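You operate a simulated robot arm through the tools that you are given. There is no shell and no other tool.

You run a simulated two-armed robot. Do the job below in one go: nothing can be reset, and whatever is moved stays where it is left.

JOB
Zero the round gauge, drop the 40 former into the worm, test it and shim out the play.
Fine: one shim in slot 2; test again till it reads 0.0.

It is judged by the outcome, as a careful person would: the job done as asked, and still so three seconds after it is handed in. It fails if anything else is knocked over, pushed out of place, dropped, spilled or broken.

ROBOT AND FRAMES
Two 7-joint arms with fingered hands on one trunk that stands fixed in place. Base frame: the origin is at the foot of the trunk, x ahead of it, y to its left, z up; the work surface is at about z = 860. Lengths are in mm, angles in rad, forces in N, time in s.
The left shoulder is at [42, 163, 1061], the right one opposite. Each reaches about 1215 mm from its shoulder. Payload 4 kg a hand.
The TCP of each hand is the grasp point between the finger pads, 36 mm short of the fingertips. In the tool frame z runs along the fingers and y along their closing line. The gripper opens to 124 mm; its body begins 42 mm behind the TCP. The gripper is a hand of 4 fingers: y runs from the thumb to the fingers, the wrist lies at [-15, -99, -189] in the tool frame, and closing takes about 1.5 s.
Orientation is that of the tool frame in the base frame, as a unit quaternion [x, y, z, w]. With the fingers straight down and the wrist toward the robot, the tool's x, y and z point along [0, 1, 0], [1, 0, 0] and [0, 0, -1] of the base frame.

CONTROLS
- The arms move only by the tool move_arm. It takes "left_rows", "right_rows" or both (then of equal length, played together; a hand with none holds still); each is one flat list of numbers, 6 for each row, row after row: the shift along the base's x, y, z in units of 50 mm (1.0 is 50 mm), then the turn, a rotation vector about the base's x, y, z in units of 5 degrees (1.0 is 5 degrees). In form: [dx, dy, dz, wx, wy, wz, dx, dy, dz, wx, wy, wz, ...]. A call has 1 to 20 rows; each row shifts and turns the commanded pose from where the row before left it. "left_claw" and "right_claw" are, for a hand that has rows, the gripper command, from -1 (fully open) to 1 (shut), values between in proportion, set as the call begins (left out, the last holds). A call with a number of a shift or a turn outside -1 to 1 is refused whole. Each row takes 0.2 s and may step no farther than 50 mm and 0.15 rad from the row before; otherwise, or with a gripper value out of range, the whole call is refused. Where a pose cannot be reached the arm comes as near as it can. A force on the tool above 40 N (or 10 N above the force at the start of the call, whichever is more), or a blocked arm, ends the call early, and 0.2 s more pass. Each finger travels about 45 mm/s and halts on what it meets, pressing with about 22 N; the grip force reading is that of the motor and also rises with nothing between the fingers. The clock runs only during rows and for 0.2 s after the last one: add rows that do not move to give the fingers time. It gives the time, the measured TCP pose, the force on the tool (base axes), the opening and the grip force at its end, in the units of the frame above (readings bear some noise), with the torque about the TCP (base axes, N m) and any sound that the robot's microphone picked up.
- Cameras (640 x 400 px; columns grow to the right, rows downward): "scene" is now at [137.4, 57, 1319.8]; the picture's right is [0.59, -0.80, -0.09], its down [-0.26, -0.08, -0.96] and it looks along [0.77, 0.59, -0.26] (base axes); focal length 374 px, centre (320, 200). "left" rides on the left gripper at [-75, -86, -123] in its tool frame; the picture's right is [-0.70, -0.34, 0.63], its down [0.64, -0.68, 0.35] and it looks along [0.32, 0.65, 0.69] (tool axes); focal length 275 px, centre (320, 200). "right" rides on the right gripper at [75, -86, -123] in its tool frame; the picture's right is [-0.70, 0.34, -0.63], its down [-0.65, -0.68, 0.35] and it looks along [-0.32, 0.65, 0.69] (tool axes); focal length 275 px, centre (320, 200). There is no depth. A picture from a camera that has moved, and an enlarged one, comes with that camera's place and axes in the base frame and with its lens.
- capture(camera): a new picture of that camera. The clock stands still meanwhile.
- slide_trunk(by): moves the trunk up (or, below 0, down) by that many mm; the arms and the scene camera ride with it, the base frame stays. It gives what a move gives, with no picture.
- curl_fingers(index, middle, ring, thumb_bend, thumb_turn, hand): sets how far each is bent, from 0 (flat) to 1 (curled in); at 0.3 the hand is open as for a grip, at 0.7 the pads meet at the TCP. One left out holds its place. A second passes; each finger stops where it meets its share of the squeeze, and holds until it gets a number again. A gripper value or a shape takes the hand back. It gives what a move gives, with no picture; readings hold the bend of each and the force on the fingers (four entries, about 0 where the hand has none), thumb and palm. thumb_turn goes from beside the hand (0) to across from the fingers (1), as for a grip.
- grasp_type(shape, hand): the hand has 4 fingers and takes this shape, open, in about a second: jaw (thumb against the fingers, like two jaws); tri (thumb and two fingers); tip (a fingertip pinch); poke (one finger out to press); point (the index stretched); flat (the hand flat); cup (the hand cupped); fist (a fist). The gripper value then closes the fingers along that shape, each until it touches; the sizes above hold for jaw. It gives what a move gives, with no picture.
- pan_tilt(pan, tilt): turns the head with the scene camera to pan (to the left, within 1.501 rad either way) and tilt (down, from -0.506 to 1.204), counted from straight ahead of the robot (the tilt from the chest, where the trunk bows). It gives what a move gives.
- close_up(camera, box): a new picture of the part [left, top, right, bottom] of that camera's present view, enlarged. The clock stands still meanwhile.
- job_done(): hands the job in; it is judged then, once.

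Nothing tells you positions but the pictures and the camera data. Unless the task says otherwise, let go and move clear before handing in.

The tools are called after "Call:" as name(argument=value, ...) on one line, values as JSON. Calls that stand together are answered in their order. move_arm: Moves the arms, as the interface text tells. Its arguments: {"type":"object","properties":{"left_rows":{"type":"array","items":{"type":"number"}},"left_claw":{"type":"number"},"right_rows":{"type":"array","items":{"type":"number"}},"right_claw":{"type":"number"}},"required":[]} The other tools are called the same way: slide_trunk (by) moves the trunk up or down; grasp_type (shape, hand) gives the hand a shape; curl_fingers (index, middle, ring, thumb_bend, thumb_turn, hand) moves the fingers one by one; pan_tilt (pan, tilt) turns the head that bears the scene camera; capture (camera) takes a picture; close_up (camera, box) takes an enlarged picture of a part of a camera's view; job_done () hands the job in.

At the start:

```text
t: 0.0
left_tcp_pos: [444.4, 553.2, 1252.4]
left_orientation: [0.707, 0.707, 0.001, 0.0]
left_wrist_force: [-0.7, -0.5, -0.1]
left_ft_torque: [0.03, -0.03, -0.01]
left_gripper_width: 123.9
left_grip_force: 0.1
left_shape: jaw
left_bend: [0.3, 0.3, 0.3, 0.3, 0.98]
left_finger forces: [0.0, 0.0, 0.1, 0.1, 0.0, 0.1]
right_tcp_pos: [806.0, 132.6, 1201.5]
right_orientation: [0.707, 0.707, -0.001, -0.001]
right_wrist_force: [0.9, -0.8, 0.3]
right_ft_torque: [-0.02, 0.01, 0.01]
right_gripper_width: 123.7
right_grip_force: 0.1
right_shape: jaw
right_bend: [0.3, 0.3, 0.3, 0.3, 0.98]
right_finger forces: [0.0, 0.1, 0.1, 0.1, 0.1, 0.0]
trunk travel left (down, up): [-225.0, 253.0]
head pan, tilt (commanded): [0.637, 0.134]
```

scene: 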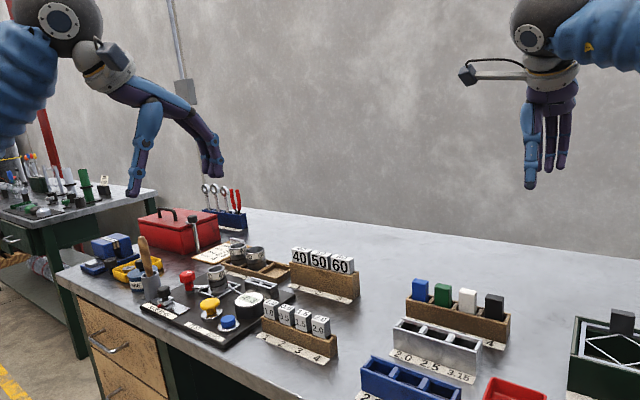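
right: 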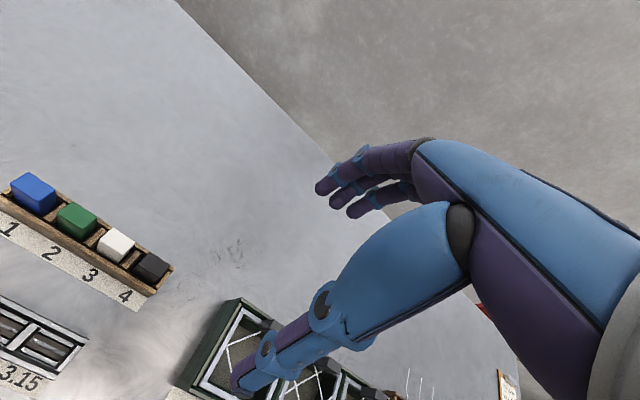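
left: 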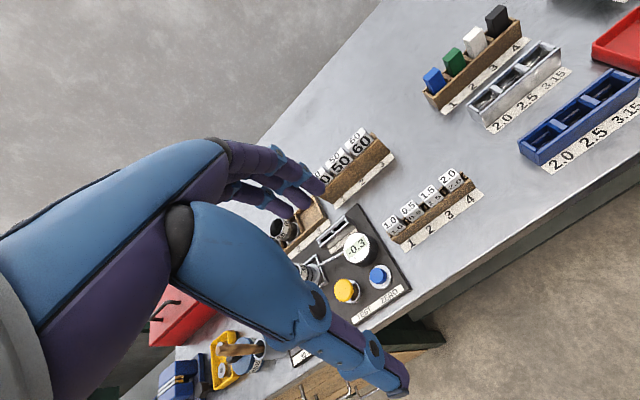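

I see a bench with a black gauge plate (round dial, yellow and blue buttons, labels), a rack of 40/50/60 formers, and a rack of shims 1.0/0.5/1.5/2.0 in slots 1–4. I'll take closer pictures before moving anything.

Call:
close_up(camera="scene", box=[130, 230, 370, 380])

Call:
close_up(camera="left", box=[260, 120, 500, 380])

Call:
close_up(camera="scene", box=[350, 270, 640, 400])

```text
2.67 times, centred on (250, 305) of scene
camera zoom: at [137.4, 57.0, 1319.8], right [0.59, -0.8, -0.09], down [-0.26, -0.08, -0.96], along [0.77, 0.59, -0.26], focal length 999 px, centre (507, -80)
```

zoom: 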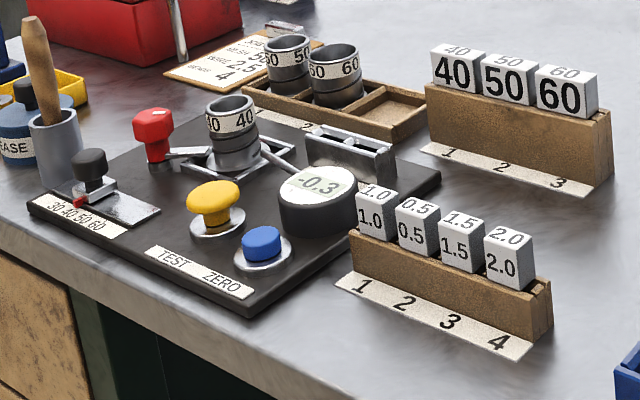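

```text
1.54 times, centred on (380, 250) of left
camera zoom: at [359.4, 479.0, 1374.5], right [-0.34, -0.7, -0.63], down [-0.68, 0.64, -0.35], along [0.65, 0.32, -0.69], focal length 424 px, centre (228, 123)
```

zoom: 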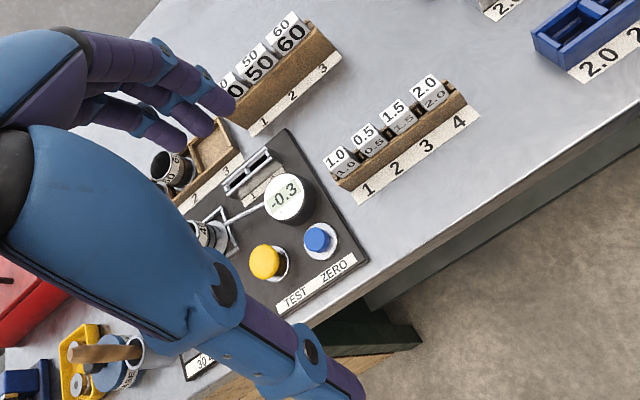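

```text
2.21 times, centred on (495, 335) of scene
camera zoom: at [137.4, 57.0, 1319.8], right [0.59, -0.8, -0.09], down [-0.26, -0.08, -0.96], along [0.77, 0.59, -0.26], focal length 827 px, centre (-66, -98)
```

zoom: 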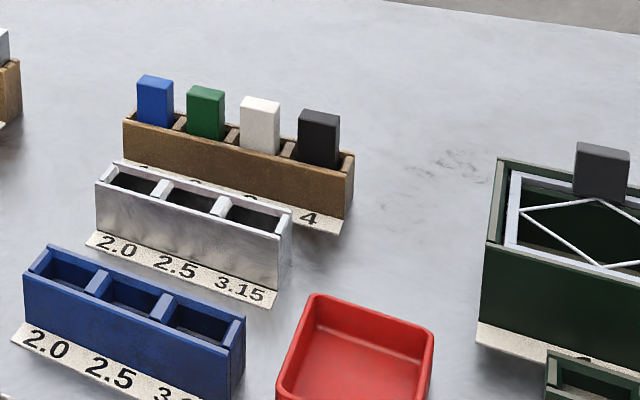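

The gauge reads -0.3, and there is an instruction card behind the ring tray. I'll zoom in on the card, the plate and the labels.

Call:
close_up(camera="scene", box=[180, 225, 300, 300])

Call:
close_up(camera="scene", box=[135, 255, 265, 350])

Call:
close_up(camera="scene", box=[225, 240, 365, 370])

Call:
close_up(camera="scene", box=[60, 180, 260, 320])

```text
5.33 times, centred on (240, 262) of scene
camera zoom: at [137.4, 57.0, 1319.8], right [0.59, -0.8, -0.09], down [-0.26, -0.08, -0.96], along [0.77, 0.59, -0.26], focal length 1998 px, centre (747, -133)
```

zoom: 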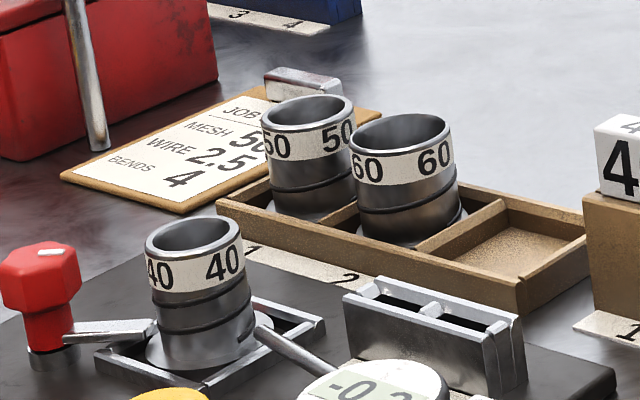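

```text
4.21 times, centred on (200, 302) of scene
camera zoom: at [137.4, 57.0, 1319.8], right [0.59, -0.8, -0.09], down [-0.26, -0.08, -0.96], along [0.77, 0.59, -0.26], focal length 1577 px, centre (825, -232)
```

zoom: 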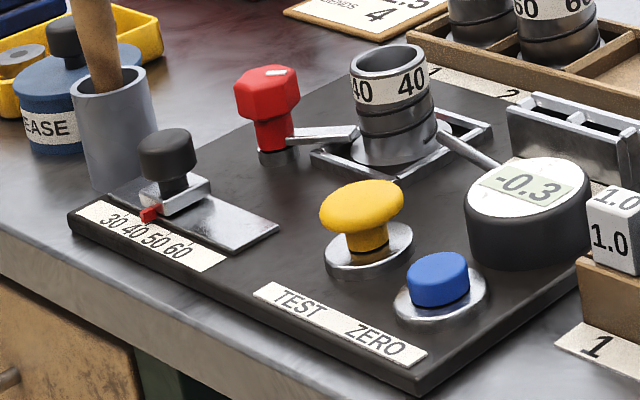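

```text
3.08 times, centred on (295, 305) of scene
camera zoom: at [137.4, 57.0, 1319.8], right [0.59, -0.8, -0.09], down [-0.26, -0.08, -0.96], along [0.77, 0.59, -0.26], focal length 1152 px, centre (397, -123)
```

zoom: 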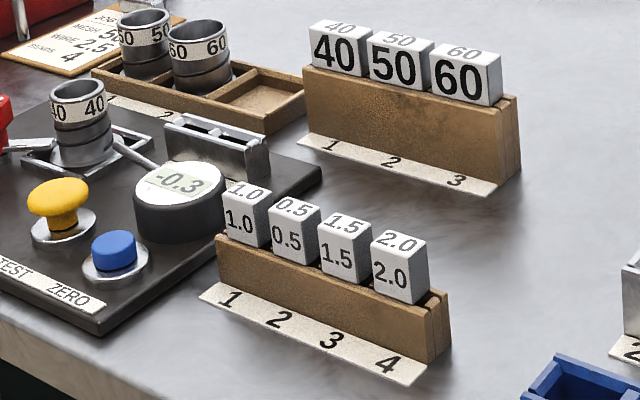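

```text
2.86 times, centred on (160, 250) of scene
camera zoom: at [137.4, 57.0, 1319.8], right [0.59, -0.8, -0.09], down [-0.26, -0.08, -0.96], along [0.77, 0.59, -0.26], focal length 1070 px, centre (777, 57)
```

zoom: 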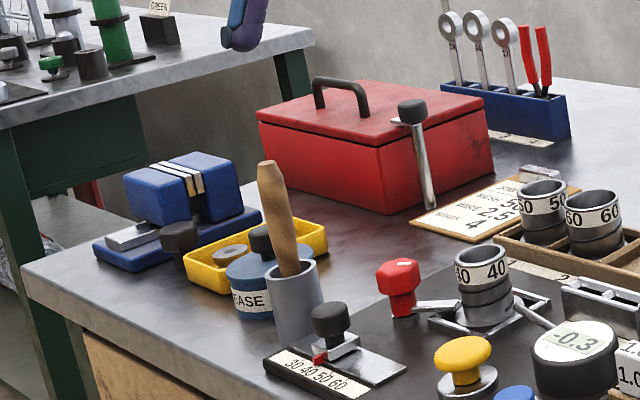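

The job card sits behind the tray, and the 40 worm is already mounted on the plate under a red-knob clamp, with the selector slide beside it. I'll aim the head at the plate to see it better.

Call:
pan_tilt(pan=0.85, tilt=0.4)

Call:
capture(camera="scene")

```text
t: 0.8
left_tcp_pos: [444.6, 553.8, 1251.5]
left_orientation: [0.707, 0.707, 0.001, 0.0]
left_wrist_force: [1.3, -0.6, -0.4]
left_ft_torque: [0.0, 0.02, -0.01]
left_gripper_width: 124.1
left_grip_force: 0.0
left_shape: jaw
left_bend: [0.3, 0.3, 0.3, 0.3, 0.98]
left_finger forces: [0.0, 0.1, 0.0, 0.0, 0.0, 0.1]
right_tcp_pos: [805.7, 132.7, 1202.6]
right_orientation: [0.706, 0.708, -0.001, -0.001]
right_wrist_force: [-0.7, 0.8, 0.3]
right_ft_torque: [-0.02, -0.01, -0.03]
right_gripper_width: 123.5
right_grip_force: 0.0
right_shape: jaw
right_bend: [0.3, 0.3, 0.3, 0.3, 0.98]
right_finger forces: [0.1, 0.0, 0.0, 0.0, 0.0, 0.0]
trunk travel left (down, up): [-225.0, 253.0]
head pan, tilt (commanded): [0.85, 0.4]
```

```text
taken
camera scene: at [120.6, 71.4, 1297.5], right [0.74, -0.66, -0.11], down [-0.39, -0.29, -0.87], along [0.54, 0.69, -0.48], focal length 374 px, centre (320, 200)
```

scene: 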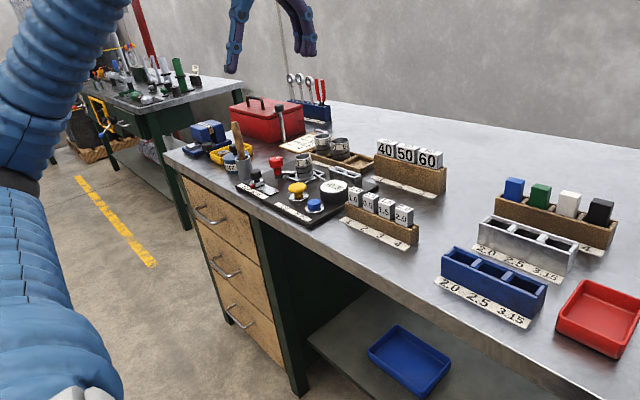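

The racks and plate look square to the base axes: the plate is at about x 515–740, y 610–880, the shim rack near x 600, y 420–600, and the former rack near x 790, y 490–680. I'll move the left hand back and left so its camera sees the plate clear of the thumb.

Call:
move_arm(left_rows=[-0.18, 0.83, 0.15, 0, 0, 0, -0.18, 0.83, 0.15, 0, 0, 0, -0.18, 0.83, 0.15, 0, 0, 0, -0.18, 0.83, 0.15, 0, 0, 0, -0.18, 0.83, 0.15, 0, 0, 0])

Call:
capture(camera="left")

Call:
capture(camera="scene")

```text
t: 2.0
left_tcp_pos: [400.1, 762.5, 1289.7]
left_orientation: [0.707, 0.707, 0.0, 0.0]
left_wrist_force: [0.4, 0.0, -0.1]
left_ft_torque: [-0.02, -0.02, 0.02]
left_gripper_width: 123.8
left_grip_force: 0.1
left_shape: jaw
left_bend: [0.3, 0.3, 0.3, 0.3, 0.98]
left_finger forces: [0.0, 0.0, 0.1, 0.1, 0.1, 0.0]
right_tcp_pos: [805.1, 133.3, 1203.4]
right_orientation: [0.707, 0.707, 0.0, 0.0]
right_wrist_force: [0.2, -0.9, 0.2]
right_ft_torque: [-0.02, 0.0, 0.01]
right_gripper_width: 123.6
right_grip_force: 0.1
right_shape: jaw
right_bend: [0.3, 0.3, 0.3, 0.3, 0.98]
right_finger forces: [0.1, 0.0, 0.0, 0.0, 0.1, 0.0]
trunk travel left (down, up): [-225.0, 253.0]
head pan, tilt (commanded): [0.85, 0.4]
```

```text
taken
camera left: at [314.4, 688.1, 1413.0], right [-0.34, -0.7, -0.63], down [-0.68, 0.65, -0.35], along [0.65, 0.31, -0.69], focal length 275 px, centre (320, 200)
```

left: 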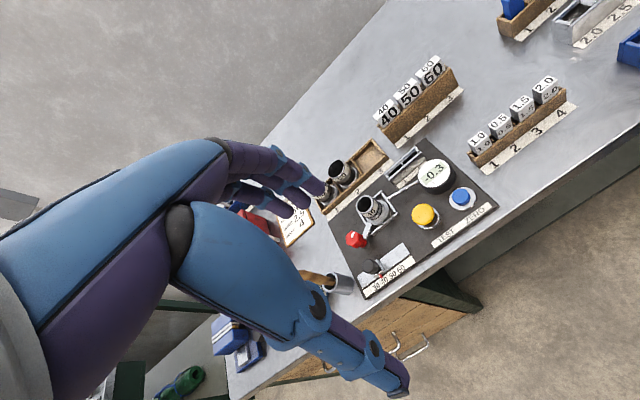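

```text
taken
camera scene: at [120.0, 71.9, 1297.5], right [0.74, -0.66, -0.11], down [-0.39, -0.29, -0.87], along [0.54, 0.69, -0.48], focal length 374 px, centre (320, 200)
```

scene: 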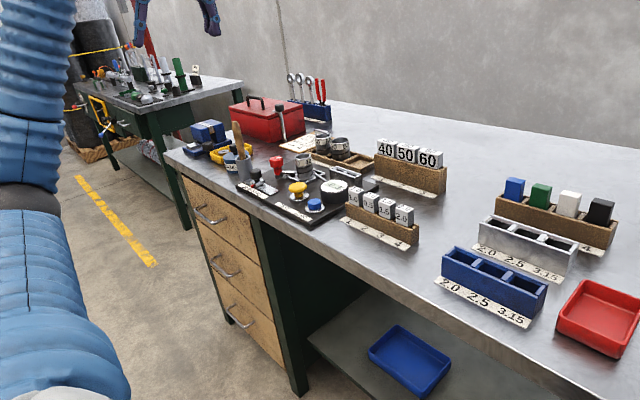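

Call:
close_up(camera="left", box=[320, 120, 500, 300])

Call:
close_up(camera="left", box=[370, 40, 590, 190])

Call:
close_up(camera="scene", box=[220, 120, 460, 260])

```text
2.22 times, centred on (410, 210) of left
camera zoom: at [314.4, 688.1, 1413.0], right [-0.34, -0.7, -0.63], down [-0.68, 0.65, -0.35], along [0.65, 0.31, -0.69], focal length 612 px, centre (120, 178)
```

zoom: 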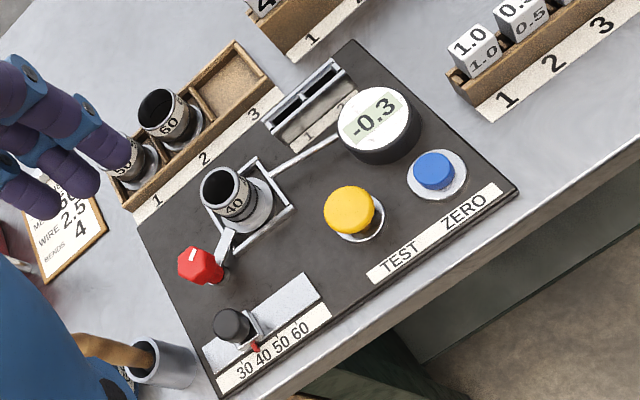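

```text
2.67 times, centred on (480, 115) of left
camera zoom: at [314.4, 688.1, 1413.0], right [-0.34, -0.7, -0.63], down [-0.68, 0.65, -0.35], along [0.65, 0.31, -0.69], focal length 734 px, centre (-107, 427)
```

zoom: 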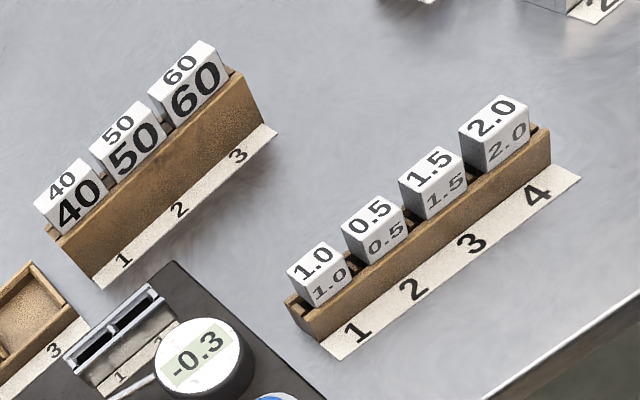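

```text
2.67 times, centred on (340, 190) of scene
camera zoom: at [120.0, 71.9, 1297.5], right [0.74, -0.66, -0.11], down [-0.39, -0.29, -0.87], along [0.54, 0.69, -0.48], focal length 999 px, centre (267, 227)
```

zoom: 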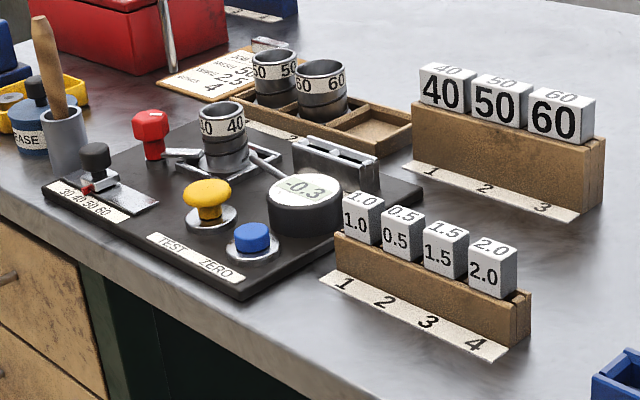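

The plate's holder has two slots, labelled 1 and 2, next to the round gauge, and the 40 worm is open at the top. I'll set the left hand to poke and see where the fingertip ends up.

Call:
grasp_type(shape="poke", hand="left")

Call:
capture(camera="left")

Call:
pan_tilt(pan=1.0, tilt=0.1)

Call:
capture(camera="scene")

```text
t: 2.9
left_tcp_pos: [400.1, 761.8, 1290.1]
left_orientation: [0.707, 0.707, -0.001, 0.0]
left_wrist_force: [-0.4, -0.4, -0.3]
left_ft_torque: [-0.02, 0.05, 0.04]
left_gripper_width: 0.0
left_grip_force: 0.0
left_shape: poke
left_bend: [0.7, 0.7, 0.99, 0.0, 1.0]
left_finger forces: [0.0, 0.0, 0.1, 0.1, 0.0, 0.1]
right_tcp_pos: [804.4, 133.5, 1204.0]
right_orientation: [0.706, 0.708, 0.0, 0.0]
right_wrist_force: [0.8, 0.3, -0.6]
right_ft_torque: [0.02, -0.05, 0.01]
right_gripper_width: 123.6
right_grip_force: 0.1
right_shape: jaw
right_bend: [0.3, 0.3, 0.3, 0.3, 0.98]
right_finger forces: [0.0, 0.1, 0.0, 0.0, 0.0, 0.0]
trunk travel left (down, up): [-225.0, 253.0]
head pan, tilt (commanded): [0.85, 0.4]
```

```text
taken
camera left: at [314.9, 687.1, 1412.9], right [-0.34, -0.7, -0.63], down [-0.68, 0.64, -0.35], along [0.65, 0.32, -0.69], focal length 275 px, centre (320, 200)
```

left: 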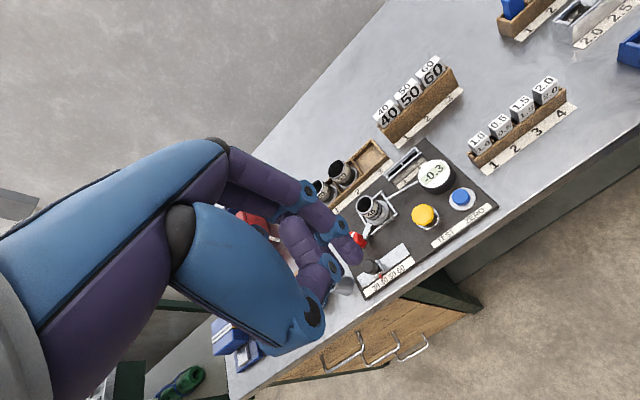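

```text
t: 3.7
left_tcp_pos: [400.4, 761.6, 1289.8]
left_orientation: [0.707, 0.707, 0.0, 0.0]
left_wrist_force: [0.2, 0.5, 0.2]
left_ft_torque: [-0.03, 0.0, 0.04]
left_gripper_width: 0.0
left_grip_force: 0.0
left_shape: poke
left_bend: [0.7, 0.7, 0.99, 0.0, 1.0]
left_finger forces: [0.0, 0.0, 0.0, 0.1, 0.0, 0.1]
right_tcp_pos: [806.0, 132.5, 1202.6]
right_orientation: [0.708, 0.706, -0.001, 0.0]
right_wrist_force: [0.0, 0.0, 0.2]
right_ft_torque: [-0.03, 0.04, 0.05]
right_gripper_width: 123.4
right_grip_force: 0.0
right_shape: jaw
right_bend: [0.3, 0.3, 0.3, 0.3, 0.98]
right_finger forces: [0.1, 0.1, 0.0, 0.0, 0.1, 0.0]
trunk travel left (down, up): [-225.0, 253.0]
head pan, tilt (commanded): [1.0, 0.099]
```

```text
taken
camera scene: at [113.6, 79.4, 1326.7], right [0.83, -0.54, -0.13], down [-0.21, -0.08, -0.97], along [0.52, 0.84, -0.18], focal length 374 px, centre (320, 200)
```

scene: 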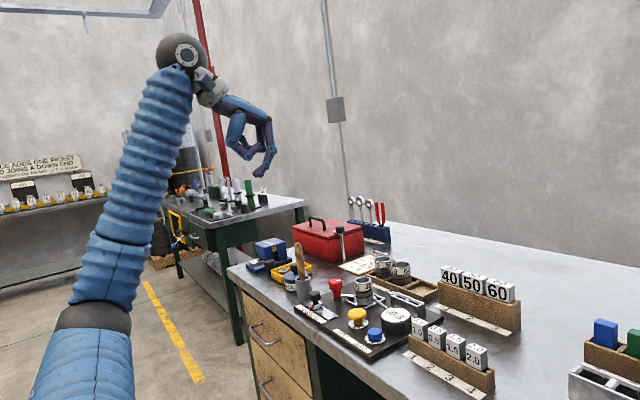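

Call:
close_up(camera="scene", box=[190, 60, 300, 200])

Call:
close_up(camera="left", box=[180, 130, 400, 370])

```text
2.86 times, centred on (245, 130) of scene
camera zoom: at [113.6, 79.4, 1326.7], right [0.83, -0.54, -0.13], down [-0.21, -0.08, -0.97], along [0.52, 0.84, -0.18], focal length 1070 px, centre (534, 400)
```

zoom: 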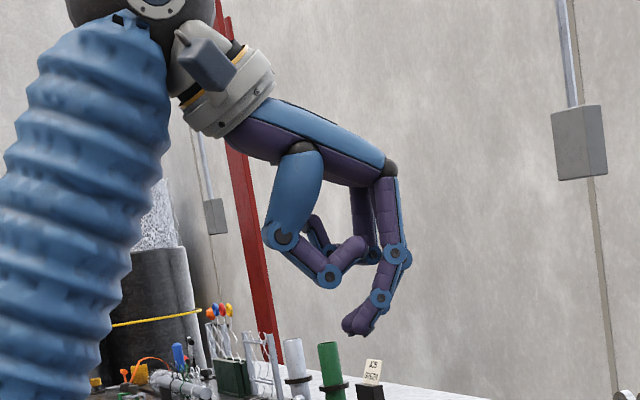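

```text
1.67 times, centred on (290, 250) of left
camera zoom: at [315.0, 687.0, 1412.9], right [-0.34, -0.7, -0.63], down [-0.68, 0.64, -0.35], along [0.65, 0.32, -0.69], focal length 459 px, centre (370, 117)
```

zoom: 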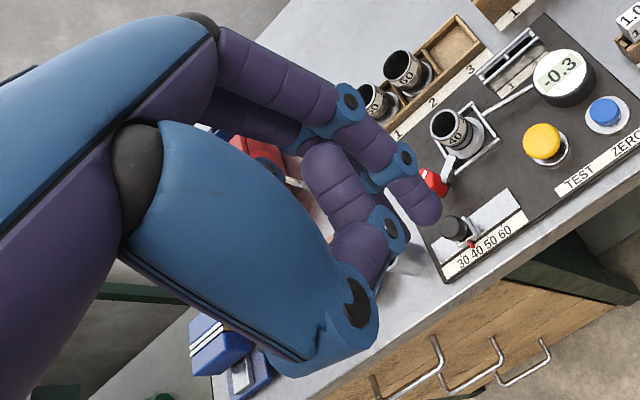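

In poke the index fingertip sits about 31–36 mm below the TCP and slightly to its right. I put the blue ZERO button at about (565, 659, 892) and the yellow TEST button at about (577, 732, 905), and I'll hover over ZERO to check.

Call:
move_arm(left_rows=[0.55, -0.313, -0.633, 0, 0, 0, 0.55, -0.313, -0.633, 0, 0, 0, 0.55, -0.313, -0.633, 0, 0, 0, 0.55, -0.313, -0.633, 0, 0, 0, 0.55, -0.313, -0.633, 0, 0, 0, 0.55, -0.313, -0.633, 0, 0, 0, 0, 0, -0.8, 0, 0, 0, 0, 0, 0, 0, 0, 0])

Call:
capture(camera="left")

Call:
pan_tilt(pan=0.85, tilt=0.4)

Call:
capture(camera="scene")

```text
t: 5.5
left_tcp_pos: [568.5, 664.9, 1058.1]
left_orientation: [0.708, 0.707, 0.0, -0.001]
left_wrist_force: [0.6, -0.1, 0.4]
left_ft_torque: [0.01, 0.01, 0.03]
left_gripper_width: 0.0
left_grip_force: 0.0
left_shape: poke
left_bend: [0.7, 0.7, 0.99, 0.0, 1.0]
left_finger forces: [0.0, 0.0, 0.0, 0.0, 0.0, 0.1]
right_tcp_pos: [804.9, 131.5, 1204.0]
right_orientation: [0.708, 0.707, 0.0, 0.0]
right_wrist_force: [-0.4, -0.3, 0.0]
right_ft_torque: [0.02, 0.04, -0.01]
right_gripper_width: 123.7
right_grip_force: 0.0
right_shape: jaw
right_bend: [0.3, 0.3, 0.3, 0.3, 0.98]
right_finger forces: [0.0, 0.1, 0.0, 0.1, 0.0, 0.0]
trunk travel left (down, up): [-225.0, 253.0]
head pan, tilt (commanded): [1.0, 0.099]
```

```text
taken
camera left: at [483.6, 590.1, 1181.9], right [-0.34, -0.7, -0.63], down [-0.68, 0.64, -0.35], along [0.65, 0.32, -0.69], focal length 275 px, centre (320, 200)
```

left: 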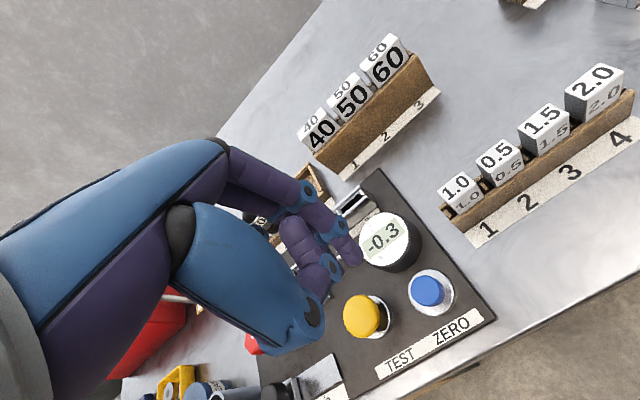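

```text
t: 6.3
left_tcp_pos: [570.0, 665.5, 1057.9]
left_orientation: [0.707, 0.707, -0.001, -0.001]
left_wrist_force: [0.1, -0.2, 0.7]
left_ft_torque: [0.02, 0.0, 0.0]
left_gripper_width: 0.0
left_grip_force: 0.0
left_shape: poke
left_bend: [0.7, 0.7, 0.99, 0.0, 1.0]
left_finger forces: [0.0, 0.0, 0.0, 0.0, 0.0, 0.1]
right_tcp_pos: [805.9, 132.3, 1202.6]
right_orientation: [0.707, 0.707, -0.001, 0.0]
right_wrist_force: [-1.3, 0.7, -0.2]
right_ft_torque: [-0.02, 0.01, -0.03]
right_gripper_width: 123.4
right_grip_force: 0.0
right_shape: jaw
right_bend: [0.3, 0.3, 0.3, 0.3, 0.98]
right_finger forces: [0.0, 0.0, 0.0, 0.1, 0.0, 0.1]
trunk travel left (down, up): [-225.0, 253.0]
head pan, tilt (commanded): [0.85, 0.4]
```

```text
taken
camera scene: at [120.5, 71.4, 1297.5], right [0.74, -0.66, -0.12], down [-0.39, -0.29, -0.87], along [0.54, 0.69, -0.48], focal length 374 px, centre (320, 200)
```

scene: 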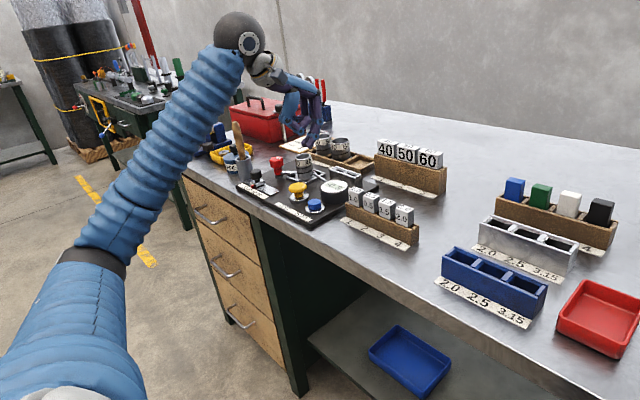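

The updated fix puts ZERO at (564, 659). I'll shift slightly and come down to about 25 mm above it, then check.

Call:
move_arm(left_rows=[-0.08, 0.07, -0.72, 0, 0, 0, 0, 0, -0.72, 0, 0, 0, 0, 0, -0.72, 0, 0, 0, 0, 0, 0, 0, 0, 0])

Call:
capture(camera="left")

Call:
close_up(camera="scene", box=[220, 100, 380, 240])

```text
t: 7.3
left_tcp_pos: [564.4, 668.9, 950.7]
left_orientation: [0.707, 0.707, 0.0, 0.0]
left_wrist_force: [-0.2, -1.1, 0.3]
left_ft_torque: [0.0, 0.0, -0.03]
left_gripper_width: 0.0
left_grip_force: 0.0
left_shape: poke
left_bend: [0.7, 0.7, 0.99, 0.0, 1.0]
left_finger forces: [0.0, 0.1, 0.0, 0.0, 0.0, 0.1]
right_tcp_pos: [805.0, 132.4, 1203.4]
right_orientation: [0.706, 0.708, 0.0, -0.001]
right_wrist_force: [0.3, -0.3, -0.1]
right_ft_torque: [0.05, 0.02, 0.03]
right_gripper_width: 123.2
right_grip_force: 0.0
right_shape: jaw
right_bend: [0.3, 0.3, 0.3, 0.3, 0.98]
right_finger forces: [0.0, 0.0, 0.0, 0.0, 0.1, 0.1]
trunk travel left (down, up): [-225.0, 253.0]
head pan, tilt (commanded): [0.85, 0.4]
```

```text
taken
camera left: at [478.1, 595.0, 1074.1], right [-0.34, -0.7, -0.63], down [-0.68, 0.64, -0.35], along [0.65, 0.32, -0.69], focal length 275 px, centre (320, 200)
```

left: 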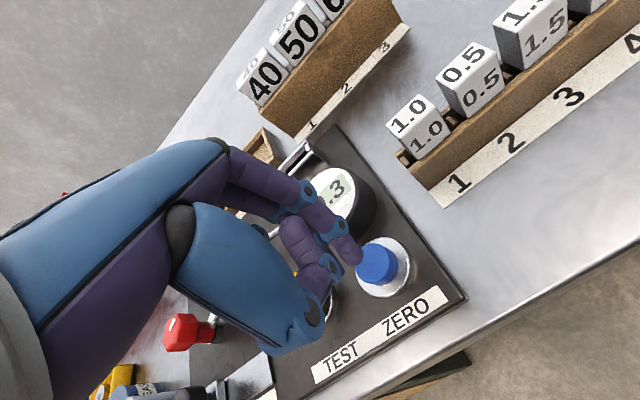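

```text
2.86 times, centred on (300, 170) of scene
camera zoom: at [120.3, 71.2, 1297.6], right [0.74, -0.66, -0.12], down [-0.39, -0.29, -0.87], along [0.54, 0.69, -0.48], focal length 1070 px, centre (377, 286)
```

zoom: 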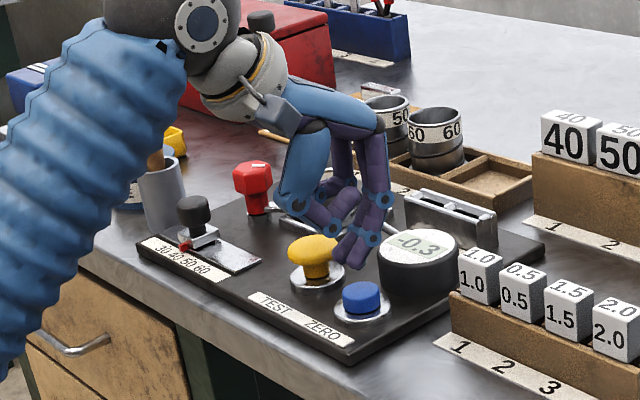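

The fingertip lines up over the blue ZERO button within a few millimetres. I'll lower it in small steps and watch the force.

Call:
move_arm(left_rows=[0.02, -0.04, -0.12, 0, 0, 0, 0, 0, -0.12, 0, 0, 0, 0, 0, -0.1, 0, 0, 0, 0, 0, -0.06, 0, 0, 0, 0, 0, -0.06, 0, 0, 0])

Call:
close_up(camera="scene", box=[260, 160, 360, 230])

```text
t: 8.5
left_tcp_pos: [564.0, 668.4, 929.8]
left_orientation: [0.707, 0.707, 0.001, 0.0]
left_wrist_force: [0.9, 1.0, 3.4]
left_ft_torque: [0.03, -0.03, 0.0]
left_gripper_width: 0.0
left_grip_force: 0.1
left_shape: poke
left_bend: [0.7, 0.7, 0.99, 0.0, 1.0]
left_finger forces: [3.0, 0.0, 0.0, 0.0, 0.0, 0.0]
right_tcp_pos: [805.1, 134.6, 1203.2]
right_orientation: [0.707, 0.707, 0.0, 0.0]
right_wrist_force: [0.6, -0.3, 0.2]
right_ft_torque: [0.01, 0.01, 0.0]
right_gripper_width: 123.6
right_grip_force: 0.1
right_shape: jaw
right_bend: [0.3, 0.3, 0.3, 0.3, 0.98]
right_finger forces: [0.0, 0.0, 0.0, 0.1, 0.1, 0.1]
trunk travel left (down, up): [-225.0, 253.0]
head pan, tilt (commanded): [0.85, 0.4]
heard: click
```

```text
5.71 times, centred on (310, 195) of scene
camera zoom: at [120.4, 71.4, 1297.5], right [0.74, -0.66, -0.11], down [-0.39, -0.29, -0.87], along [0.54, 0.69, -0.48], focal length 2140 px, centre (377, 229)
```

zoom: 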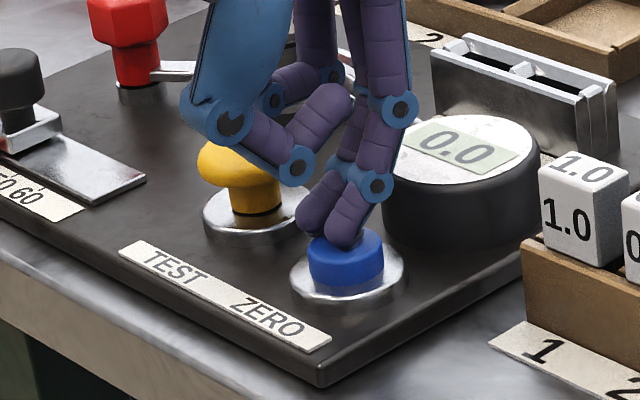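

I heard a click and the gauge now reads 0.0. I'll lift straight up and look closely at the former rack.

Call:
move_arm(left_rows=[0, 0, 0.4, 0, 0, 0, 0, 0, 0.8, 0, 0, 0, 0, 0, 0.8, 0, 0, 0, 0, 0, 0.8, 0, 0, 0, 0, 0, 0.6, 0, 0, 0])

Call:
close_up(camera="left", box=[290, 20, 450, 190])

Call:
close_up(camera="scene", box=[270, 120, 460, 240])

```text
t: 9.7
left_tcp_pos: [561.8, 665.2, 1099.0]
left_orientation: [0.707, 0.707, 0.0, 0.0]
left_wrist_force: [-0.1, -0.7, 0.3]
left_ft_torque: [0.03, -0.02, -0.01]
left_gripper_width: 0.0
left_grip_force: 0.1
left_shape: poke
left_bend: [0.7, 0.7, 0.99, 0.0, 1.0]
left_finger forces: [0.1, 0.0, 0.0, 0.1, 0.0, 0.1]
right_tcp_pos: [804.9, 133.3, 1203.6]
right_orientation: [0.707, 0.707, 0.0, 0.0]
right_wrist_force: [-0.8, -0.4, 0.5]
right_ft_torque: [0.04, -0.02, 0.0]
right_gripper_width: 123.3
right_grip_force: 0.1
right_shape: jaw
right_bend: [0.3, 0.3, 0.3, 0.3, 0.98]
right_finger forces: [0.0, 0.1, 0.1, 0.0, 0.0, 0.1]
trunk travel left (down, up): [-225.0, 253.0]
head pan, tilt (commanded): [0.85, 0.4]
```

```text
2.35 times, centred on (370, 105) of left
camera zoom: at [476.3, 591.6, 1221.7], right [-0.34, -0.7, -0.63], down [-0.68, 0.64, -0.35], along [0.65, 0.32, -0.69], focal length 648 px, centre (202, 424)
```

zoom: 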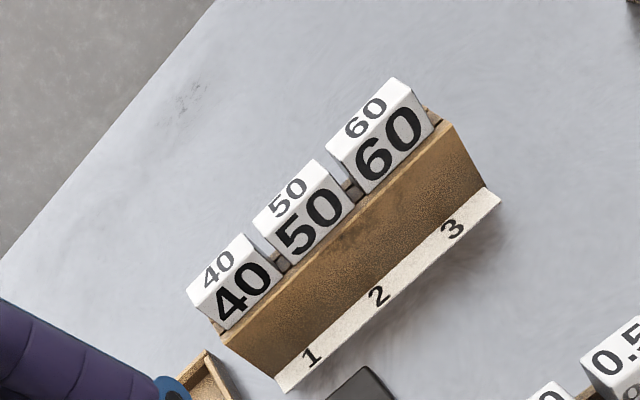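

```text
3.33 times, centred on (365, 180) of scene
camera zoom: at [120.1, 71.1, 1297.6], right [0.74, -0.66, -0.11], down [-0.39, -0.29, -0.87], along [0.54, 0.69, -0.48], focal length 1248 px, centre (170, 267)
```

zoom: 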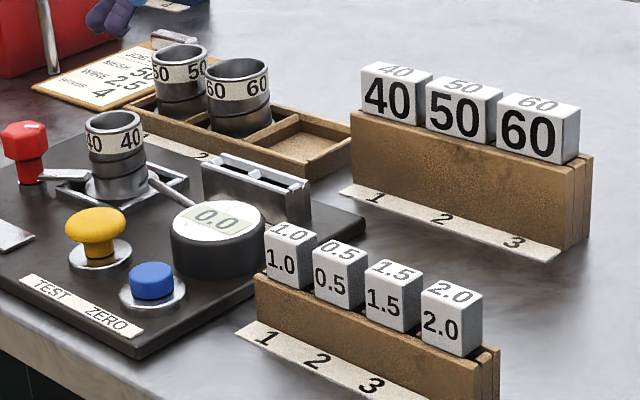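

Call:
close_up(camera="left", box=[305, 85, 385, 170])

Call:
close_up(camera="scene", box=[365, 130, 455, 205])

Call:
close_up(camera="left", box=[300, 150, 440, 330])

```text
4.71 times, centred on (345, 128) of left
camera zoom: at [476.3, 591.6, 1221.7], right [-0.34, -0.7, -0.63], down [-0.68, 0.64, -0.35], along [0.65, 0.32, -0.69], focal length 1295 px, centre (202, 541)
```

zoom: 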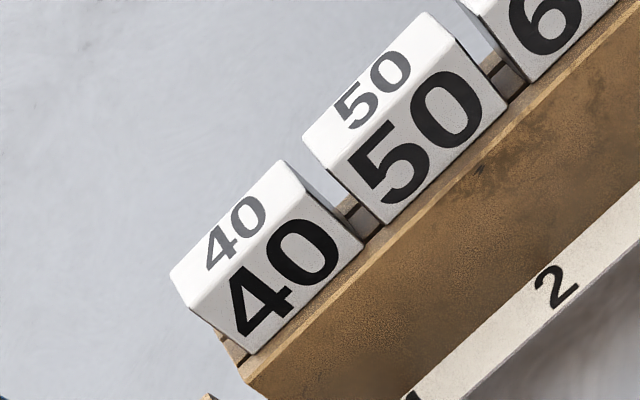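

```text
5.33 times, centred on (410, 168) of scene
camera zoom: at [120.1, 71.1, 1297.6], right [0.74, -0.66, -0.11], down [-0.39, -0.29, -0.87], along [0.54, 0.69, -0.48], focal length 1998 px, centre (-160, 373)
```

zoom: 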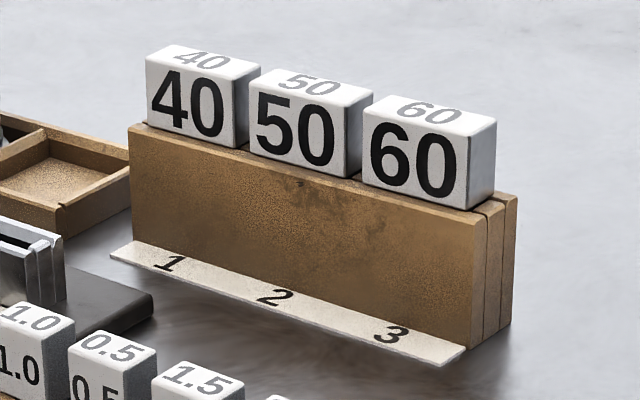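

```text
2.22 times, centred on (370, 240) of left
camera zoom: at [476.3, 591.6, 1221.7], right [-0.34, -0.7, -0.63], down [-0.68, 0.64, -0.35], along [0.65, 0.32, -0.69], focal length 612 px, centre (209, 111)
```

zoom: 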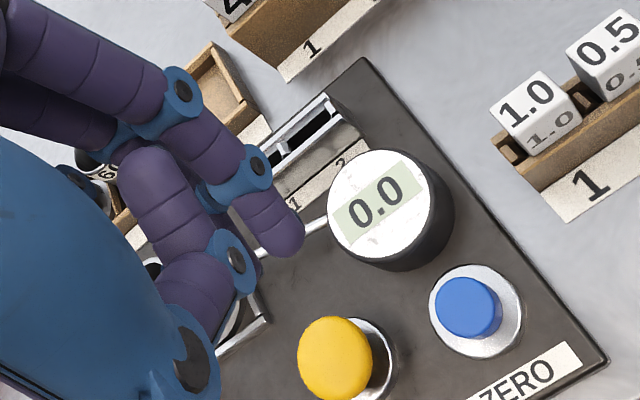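

The formers are blocks about 54 mm wide in y and 24 mm deep in x, resting on the rack with thin blades in its slot. The 40 is centred near (812, 649) with its top at z≈959. I'll go back to the jaw shape and move above it.

Call:
grasp_type(shape="jaw", hand="left")

Call:
move_arm(left_rows=[0.833, -0.047, -0.1, 0, 0, 0, 0.833, -0.047, -0.1, 0, 0, 0, 0.833, -0.047, -0.1, 0, 0, 0, 0.833, -0.047, -0.1, 0, 0, 0, 0.833, -0.047, -0.1, 0, 0, 0, 0.833, -0.047, -0.1, 0, 0, 0, 0, 0, 0, 0, 0, 0])

Call:
capture(camera="left")

Call:
capture(camera="scene")

```text
t: 10.6
left_tcp_pos: [561.7, 665.9, 1097.5]
left_orientation: [0.708, 0.707, 0.0, 0.001]
left_wrist_force: [-0.3, 0.2, -0.4]
left_ft_torque: [0.02, -0.02, 0.0]
left_gripper_width: 123.9
left_grip_force: 0.0
left_shape: jaw
left_bend: [0.3, 0.3, 0.3, 0.3, 0.98]
left_finger forces: [0.0, 0.0, 0.0, 0.1, 0.2, 0.0]
right_tcp_pos: [804.7, 133.3, 1202.9]
right_orientation: [0.707, 0.707, 0.0, -0.001]
right_wrist_force: [-0.6, -0.6, 0.2]
right_ft_torque: [-0.02, 0.0, 0.0]
right_gripper_width: 123.6
right_grip_force: 0.1
right_shape: jaw
right_bend: [0.3, 0.3, 0.3, 0.3, 0.98]
right_finger forces: [0.0, 0.1, 0.0, 0.1, 0.0, 0.0]
trunk travel left (down, up): [-225.0, 253.0]
head pan, tilt (commanded): [0.85, 0.4]
```

```text
t: 12.2
left_tcp_pos: [811.0, 654.5, 1067.5]
left_orientation: [0.707, 0.707, 0.0, 0.0]
left_wrist_force: [-1.2, -0.7, 0.3]
left_ft_torque: [-0.01, 0.0, 0.0]
left_gripper_width: 124.1
left_grip_force: 0.1
left_shape: jaw
left_bend: [0.3, 0.3, 0.3, 0.3, 0.98]
left_finger forces: [0.1, 0.0, 0.1, 0.1, 0.0, 0.0]
right_tcp_pos: [805.6, 133.7, 1203.6]
right_orientation: [0.707, 0.708, 0.0, 0.0]
right_wrist_force: [0.3, 0.2, 0.2]
right_ft_torque: [-0.02, -0.01, 0.01]
right_gripper_width: 123.9
right_grip_force: 0.0
right_shape: jaw
right_bend: [0.3, 0.3, 0.3, 0.3, 0.98]
right_finger forces: [0.0, 0.0, 0.0, 0.0, 0.1, 0.0]
trunk travel left (down, up): [-225.0, 253.0]
head pan, tilt (commanded): [0.85, 0.4]
```

```text
taken
camera left: at [725.4, 580.3, 1191.1], right [-0.34, -0.7, -0.63], down [-0.68, 0.64, -0.35], along [0.65, 0.32, -0.69], focal length 275 px, centre (320, 200)
```

left: 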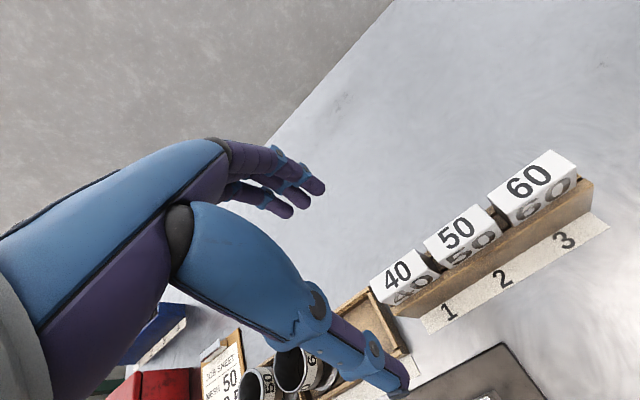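

```text
taken
camera scene: at [119.8, 71.8, 1297.6], right [0.74, -0.66, -0.11], down [-0.39, -0.29, -0.87], along [0.54, 0.69, -0.48], focal length 374 px, centre (320, 200)
```

scene: 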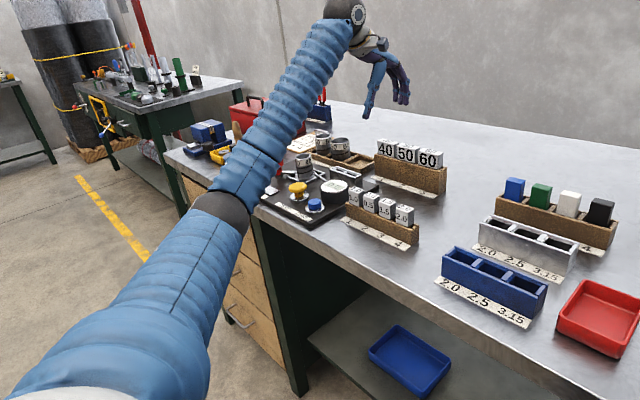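

Call:
move_arm(left_rows=[0, 0, 0, 0, 0, 0, 0, 0, 0, 0, 0, 0, 0, 0, 0, 0, 0, 0, 0, 0, 0, 0, 0, 0, 0, 0, 0, 0, 0, 0, 0, 0, 0, 0, 0, 0], left_claw=0.03)

Call:
close_up(camera="left", box=[200, 120, 480, 400])

Call:
close_up(camera="scene", box=[340, 20, 460, 200])

```text
t: 13.6
left_tcp_pos: [810.8, 653.4, 1067.4]
left_orientation: [0.707, 0.707, 0.0, 0.0]
left_wrist_force: [0.4, -0.1, 0.6]
left_ft_torque: [0.0, -0.02, 0.04]
left_gripper_width: 60.5
left_grip_force: 0.0
left_shape: jaw
left_bend: [0.42, 0.46, 0.44, 0.56, 1.0]
left_finger forces: [0.1, 0.0, 0.1, 0.0, 0.0, 0.1]
right_tcp_pos: [805.6, 132.9, 1202.7]
right_orientation: [0.706, 0.708, -0.001, 0.0]
right_wrist_force: [-0.4, 0.7, 0.0]
right_ft_torque: [-0.03, 0.01, -0.02]
right_gripper_width: 123.8
right_grip_force: 0.1
right_shape: jaw
right_bend: [0.3, 0.3, 0.3, 0.3, 0.98]
right_finger forces: [0.0, 0.0, 0.0, 0.1, 0.0, 0.0]
trunk travel left (down, up): [-225.0, 253.0]
head pan, tilt (commanded): [0.85, 0.4]
```

```text
1.43 times, centred on (340, 260) of left
camera zoom: at [725.8, 579.9, 1190.5], right [-0.34, -0.7, -0.63], down [-0.68, 0.64, -0.35], along [0.65, 0.32, -0.69], focal length 393 px, centre (291, 114)
```

zoom: 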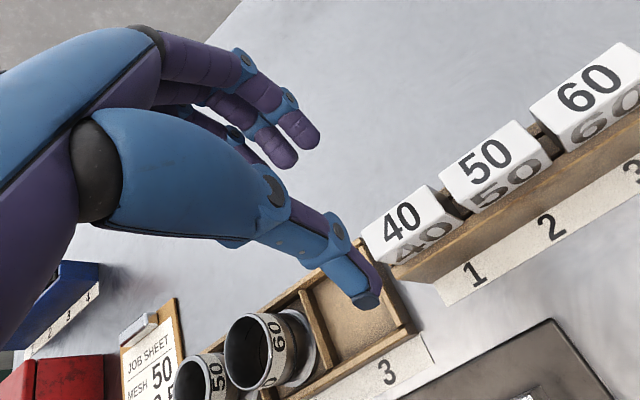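

```text
2.22 times, centred on (400, 110) of scene
camera zoom: at [120.6, 71.4, 1297.4], right [0.74, -0.66, -0.12], down [-0.39, -0.29, -0.87], along [0.54, 0.69, -0.48], focal length 832 px, centre (142, 400)
```

zoom: 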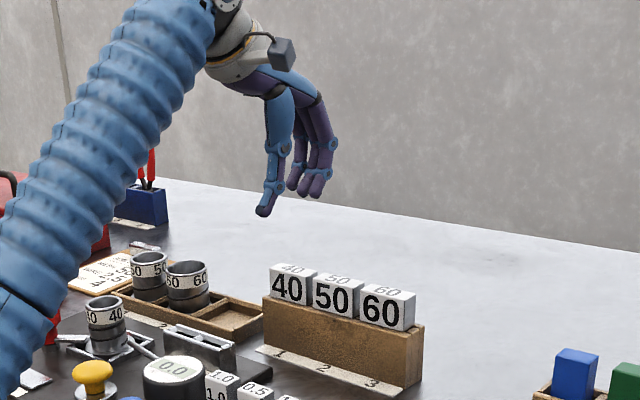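

With a 60 mm opening, the fingers are at x≈+30 and the thumb at about −40 from the TCP, both about 25–30 mm below it. I'll lower over the 40 former to just above gripping height and check centring.

Call:
move_arm(left_rows=[0.04, -0.03, -0.85, 0, 0, 0, 0, 0, -0.5, 0, 0, 0, 0, 0, -0.3, 0, 0, 0, 0, 0, 0, 0, 0, 0])

Call:
close_up(camera="left", box=[200, 120, 480, 400])

Call:
close_up(camera="scene", box=[340, 60, 460, 200])

```text
t: 14.6
left_tcp_pos: [813.8, 652.2, 984.4]
left_orientation: [0.707, 0.707, 0.0, 0.0]
left_wrist_force: [0.1, 0.0, 0.2]
left_ft_torque: [0.01, 0.04, -0.01]
left_gripper_width: 60.4
left_grip_force: 0.1
left_shape: jaw
left_bend: [0.42, 0.46, 0.44, 0.56, 1.0]
left_finger forces: [0.1, 0.0, 0.0, 0.1, 0.1, 0.0]
right_tcp_pos: [804.9, 132.1, 1202.7]
right_orientation: [0.706, 0.708, 0.0, 0.0]
right_wrist_force: [0.0, 0.1, 0.1]
right_ft_torque: [0.02, 0.02, 0.0]
right_gripper_width: 124.0
right_grip_force: 0.1
right_shape: jaw
right_bend: [0.3, 0.3, 0.3, 0.3, 0.98]
right_finger forces: [0.0, 0.0, 0.0, 0.0, 0.0, 0.1]
trunk travel left (down, up): [-225.0, 253.0]
head pan, tilt (commanded): [0.85, 0.4]
```

```text
1.43 times, centred on (340, 260) of left
camera zoom: at [728.6, 577.7, 1107.3], right [-0.34, -0.7, -0.63], down [-0.68, 0.64, -0.35], along [0.65, 0.32, -0.69], focal length 393 px, centre (291, 114)
```

zoom: 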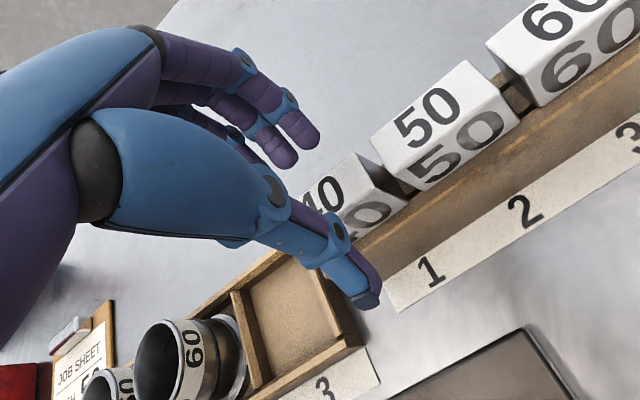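

```text
2.86 times, centred on (400, 130) of scene
camera zoom: at [120.4, 71.2, 1297.5], right [0.74, -0.66, -0.12], down [-0.39, -0.29, -0.87], along [0.54, 0.69, -0.48], focal length 1070 px, centre (91, 400)
```

zoom: 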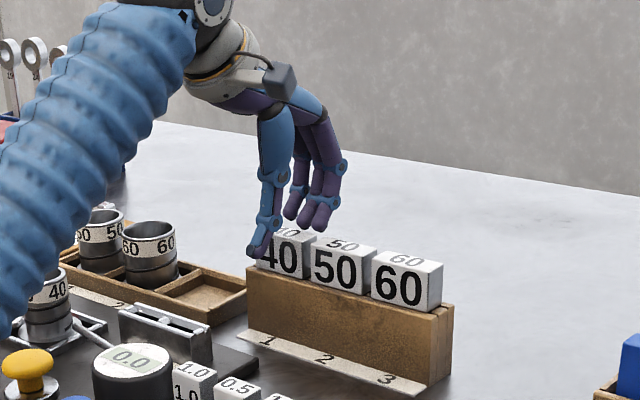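

Call:
close_up(camera="left", box=[330, 170, 430, 240])

Call:
close_up(camera="scene", box=[385, 110, 455, 165])

```text
5.71 times, centred on (380, 205) of left
camera zoom: at [728.6, 577.7, 1107.3], right [-0.34, -0.7, -0.63], down [-0.68, 0.64, -0.35], along [0.65, 0.32, -0.69], focal length 1573 px, centre (-23, 171)
```

zoom: 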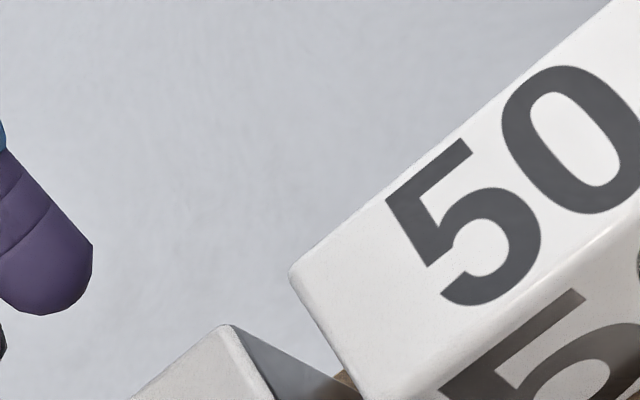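

```text
7.27 times, centred on (420, 138) of scene
camera zoom: at [120.4, 71.2, 1297.5], right [0.74, -0.66, -0.12], down [-0.39, -0.29, -0.87], along [0.54, 0.69, -0.48], focal length 2724 px, centre (-407, 654)
```

zoom: 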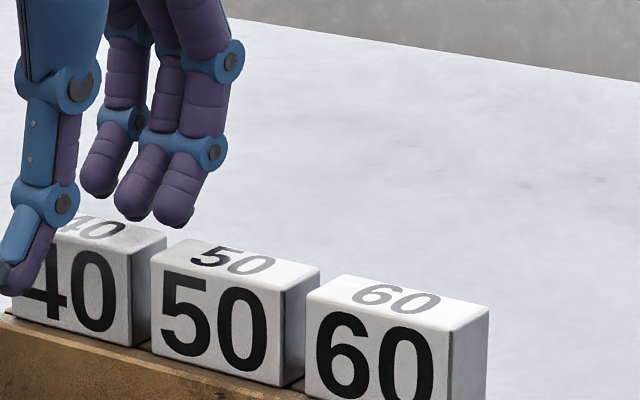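

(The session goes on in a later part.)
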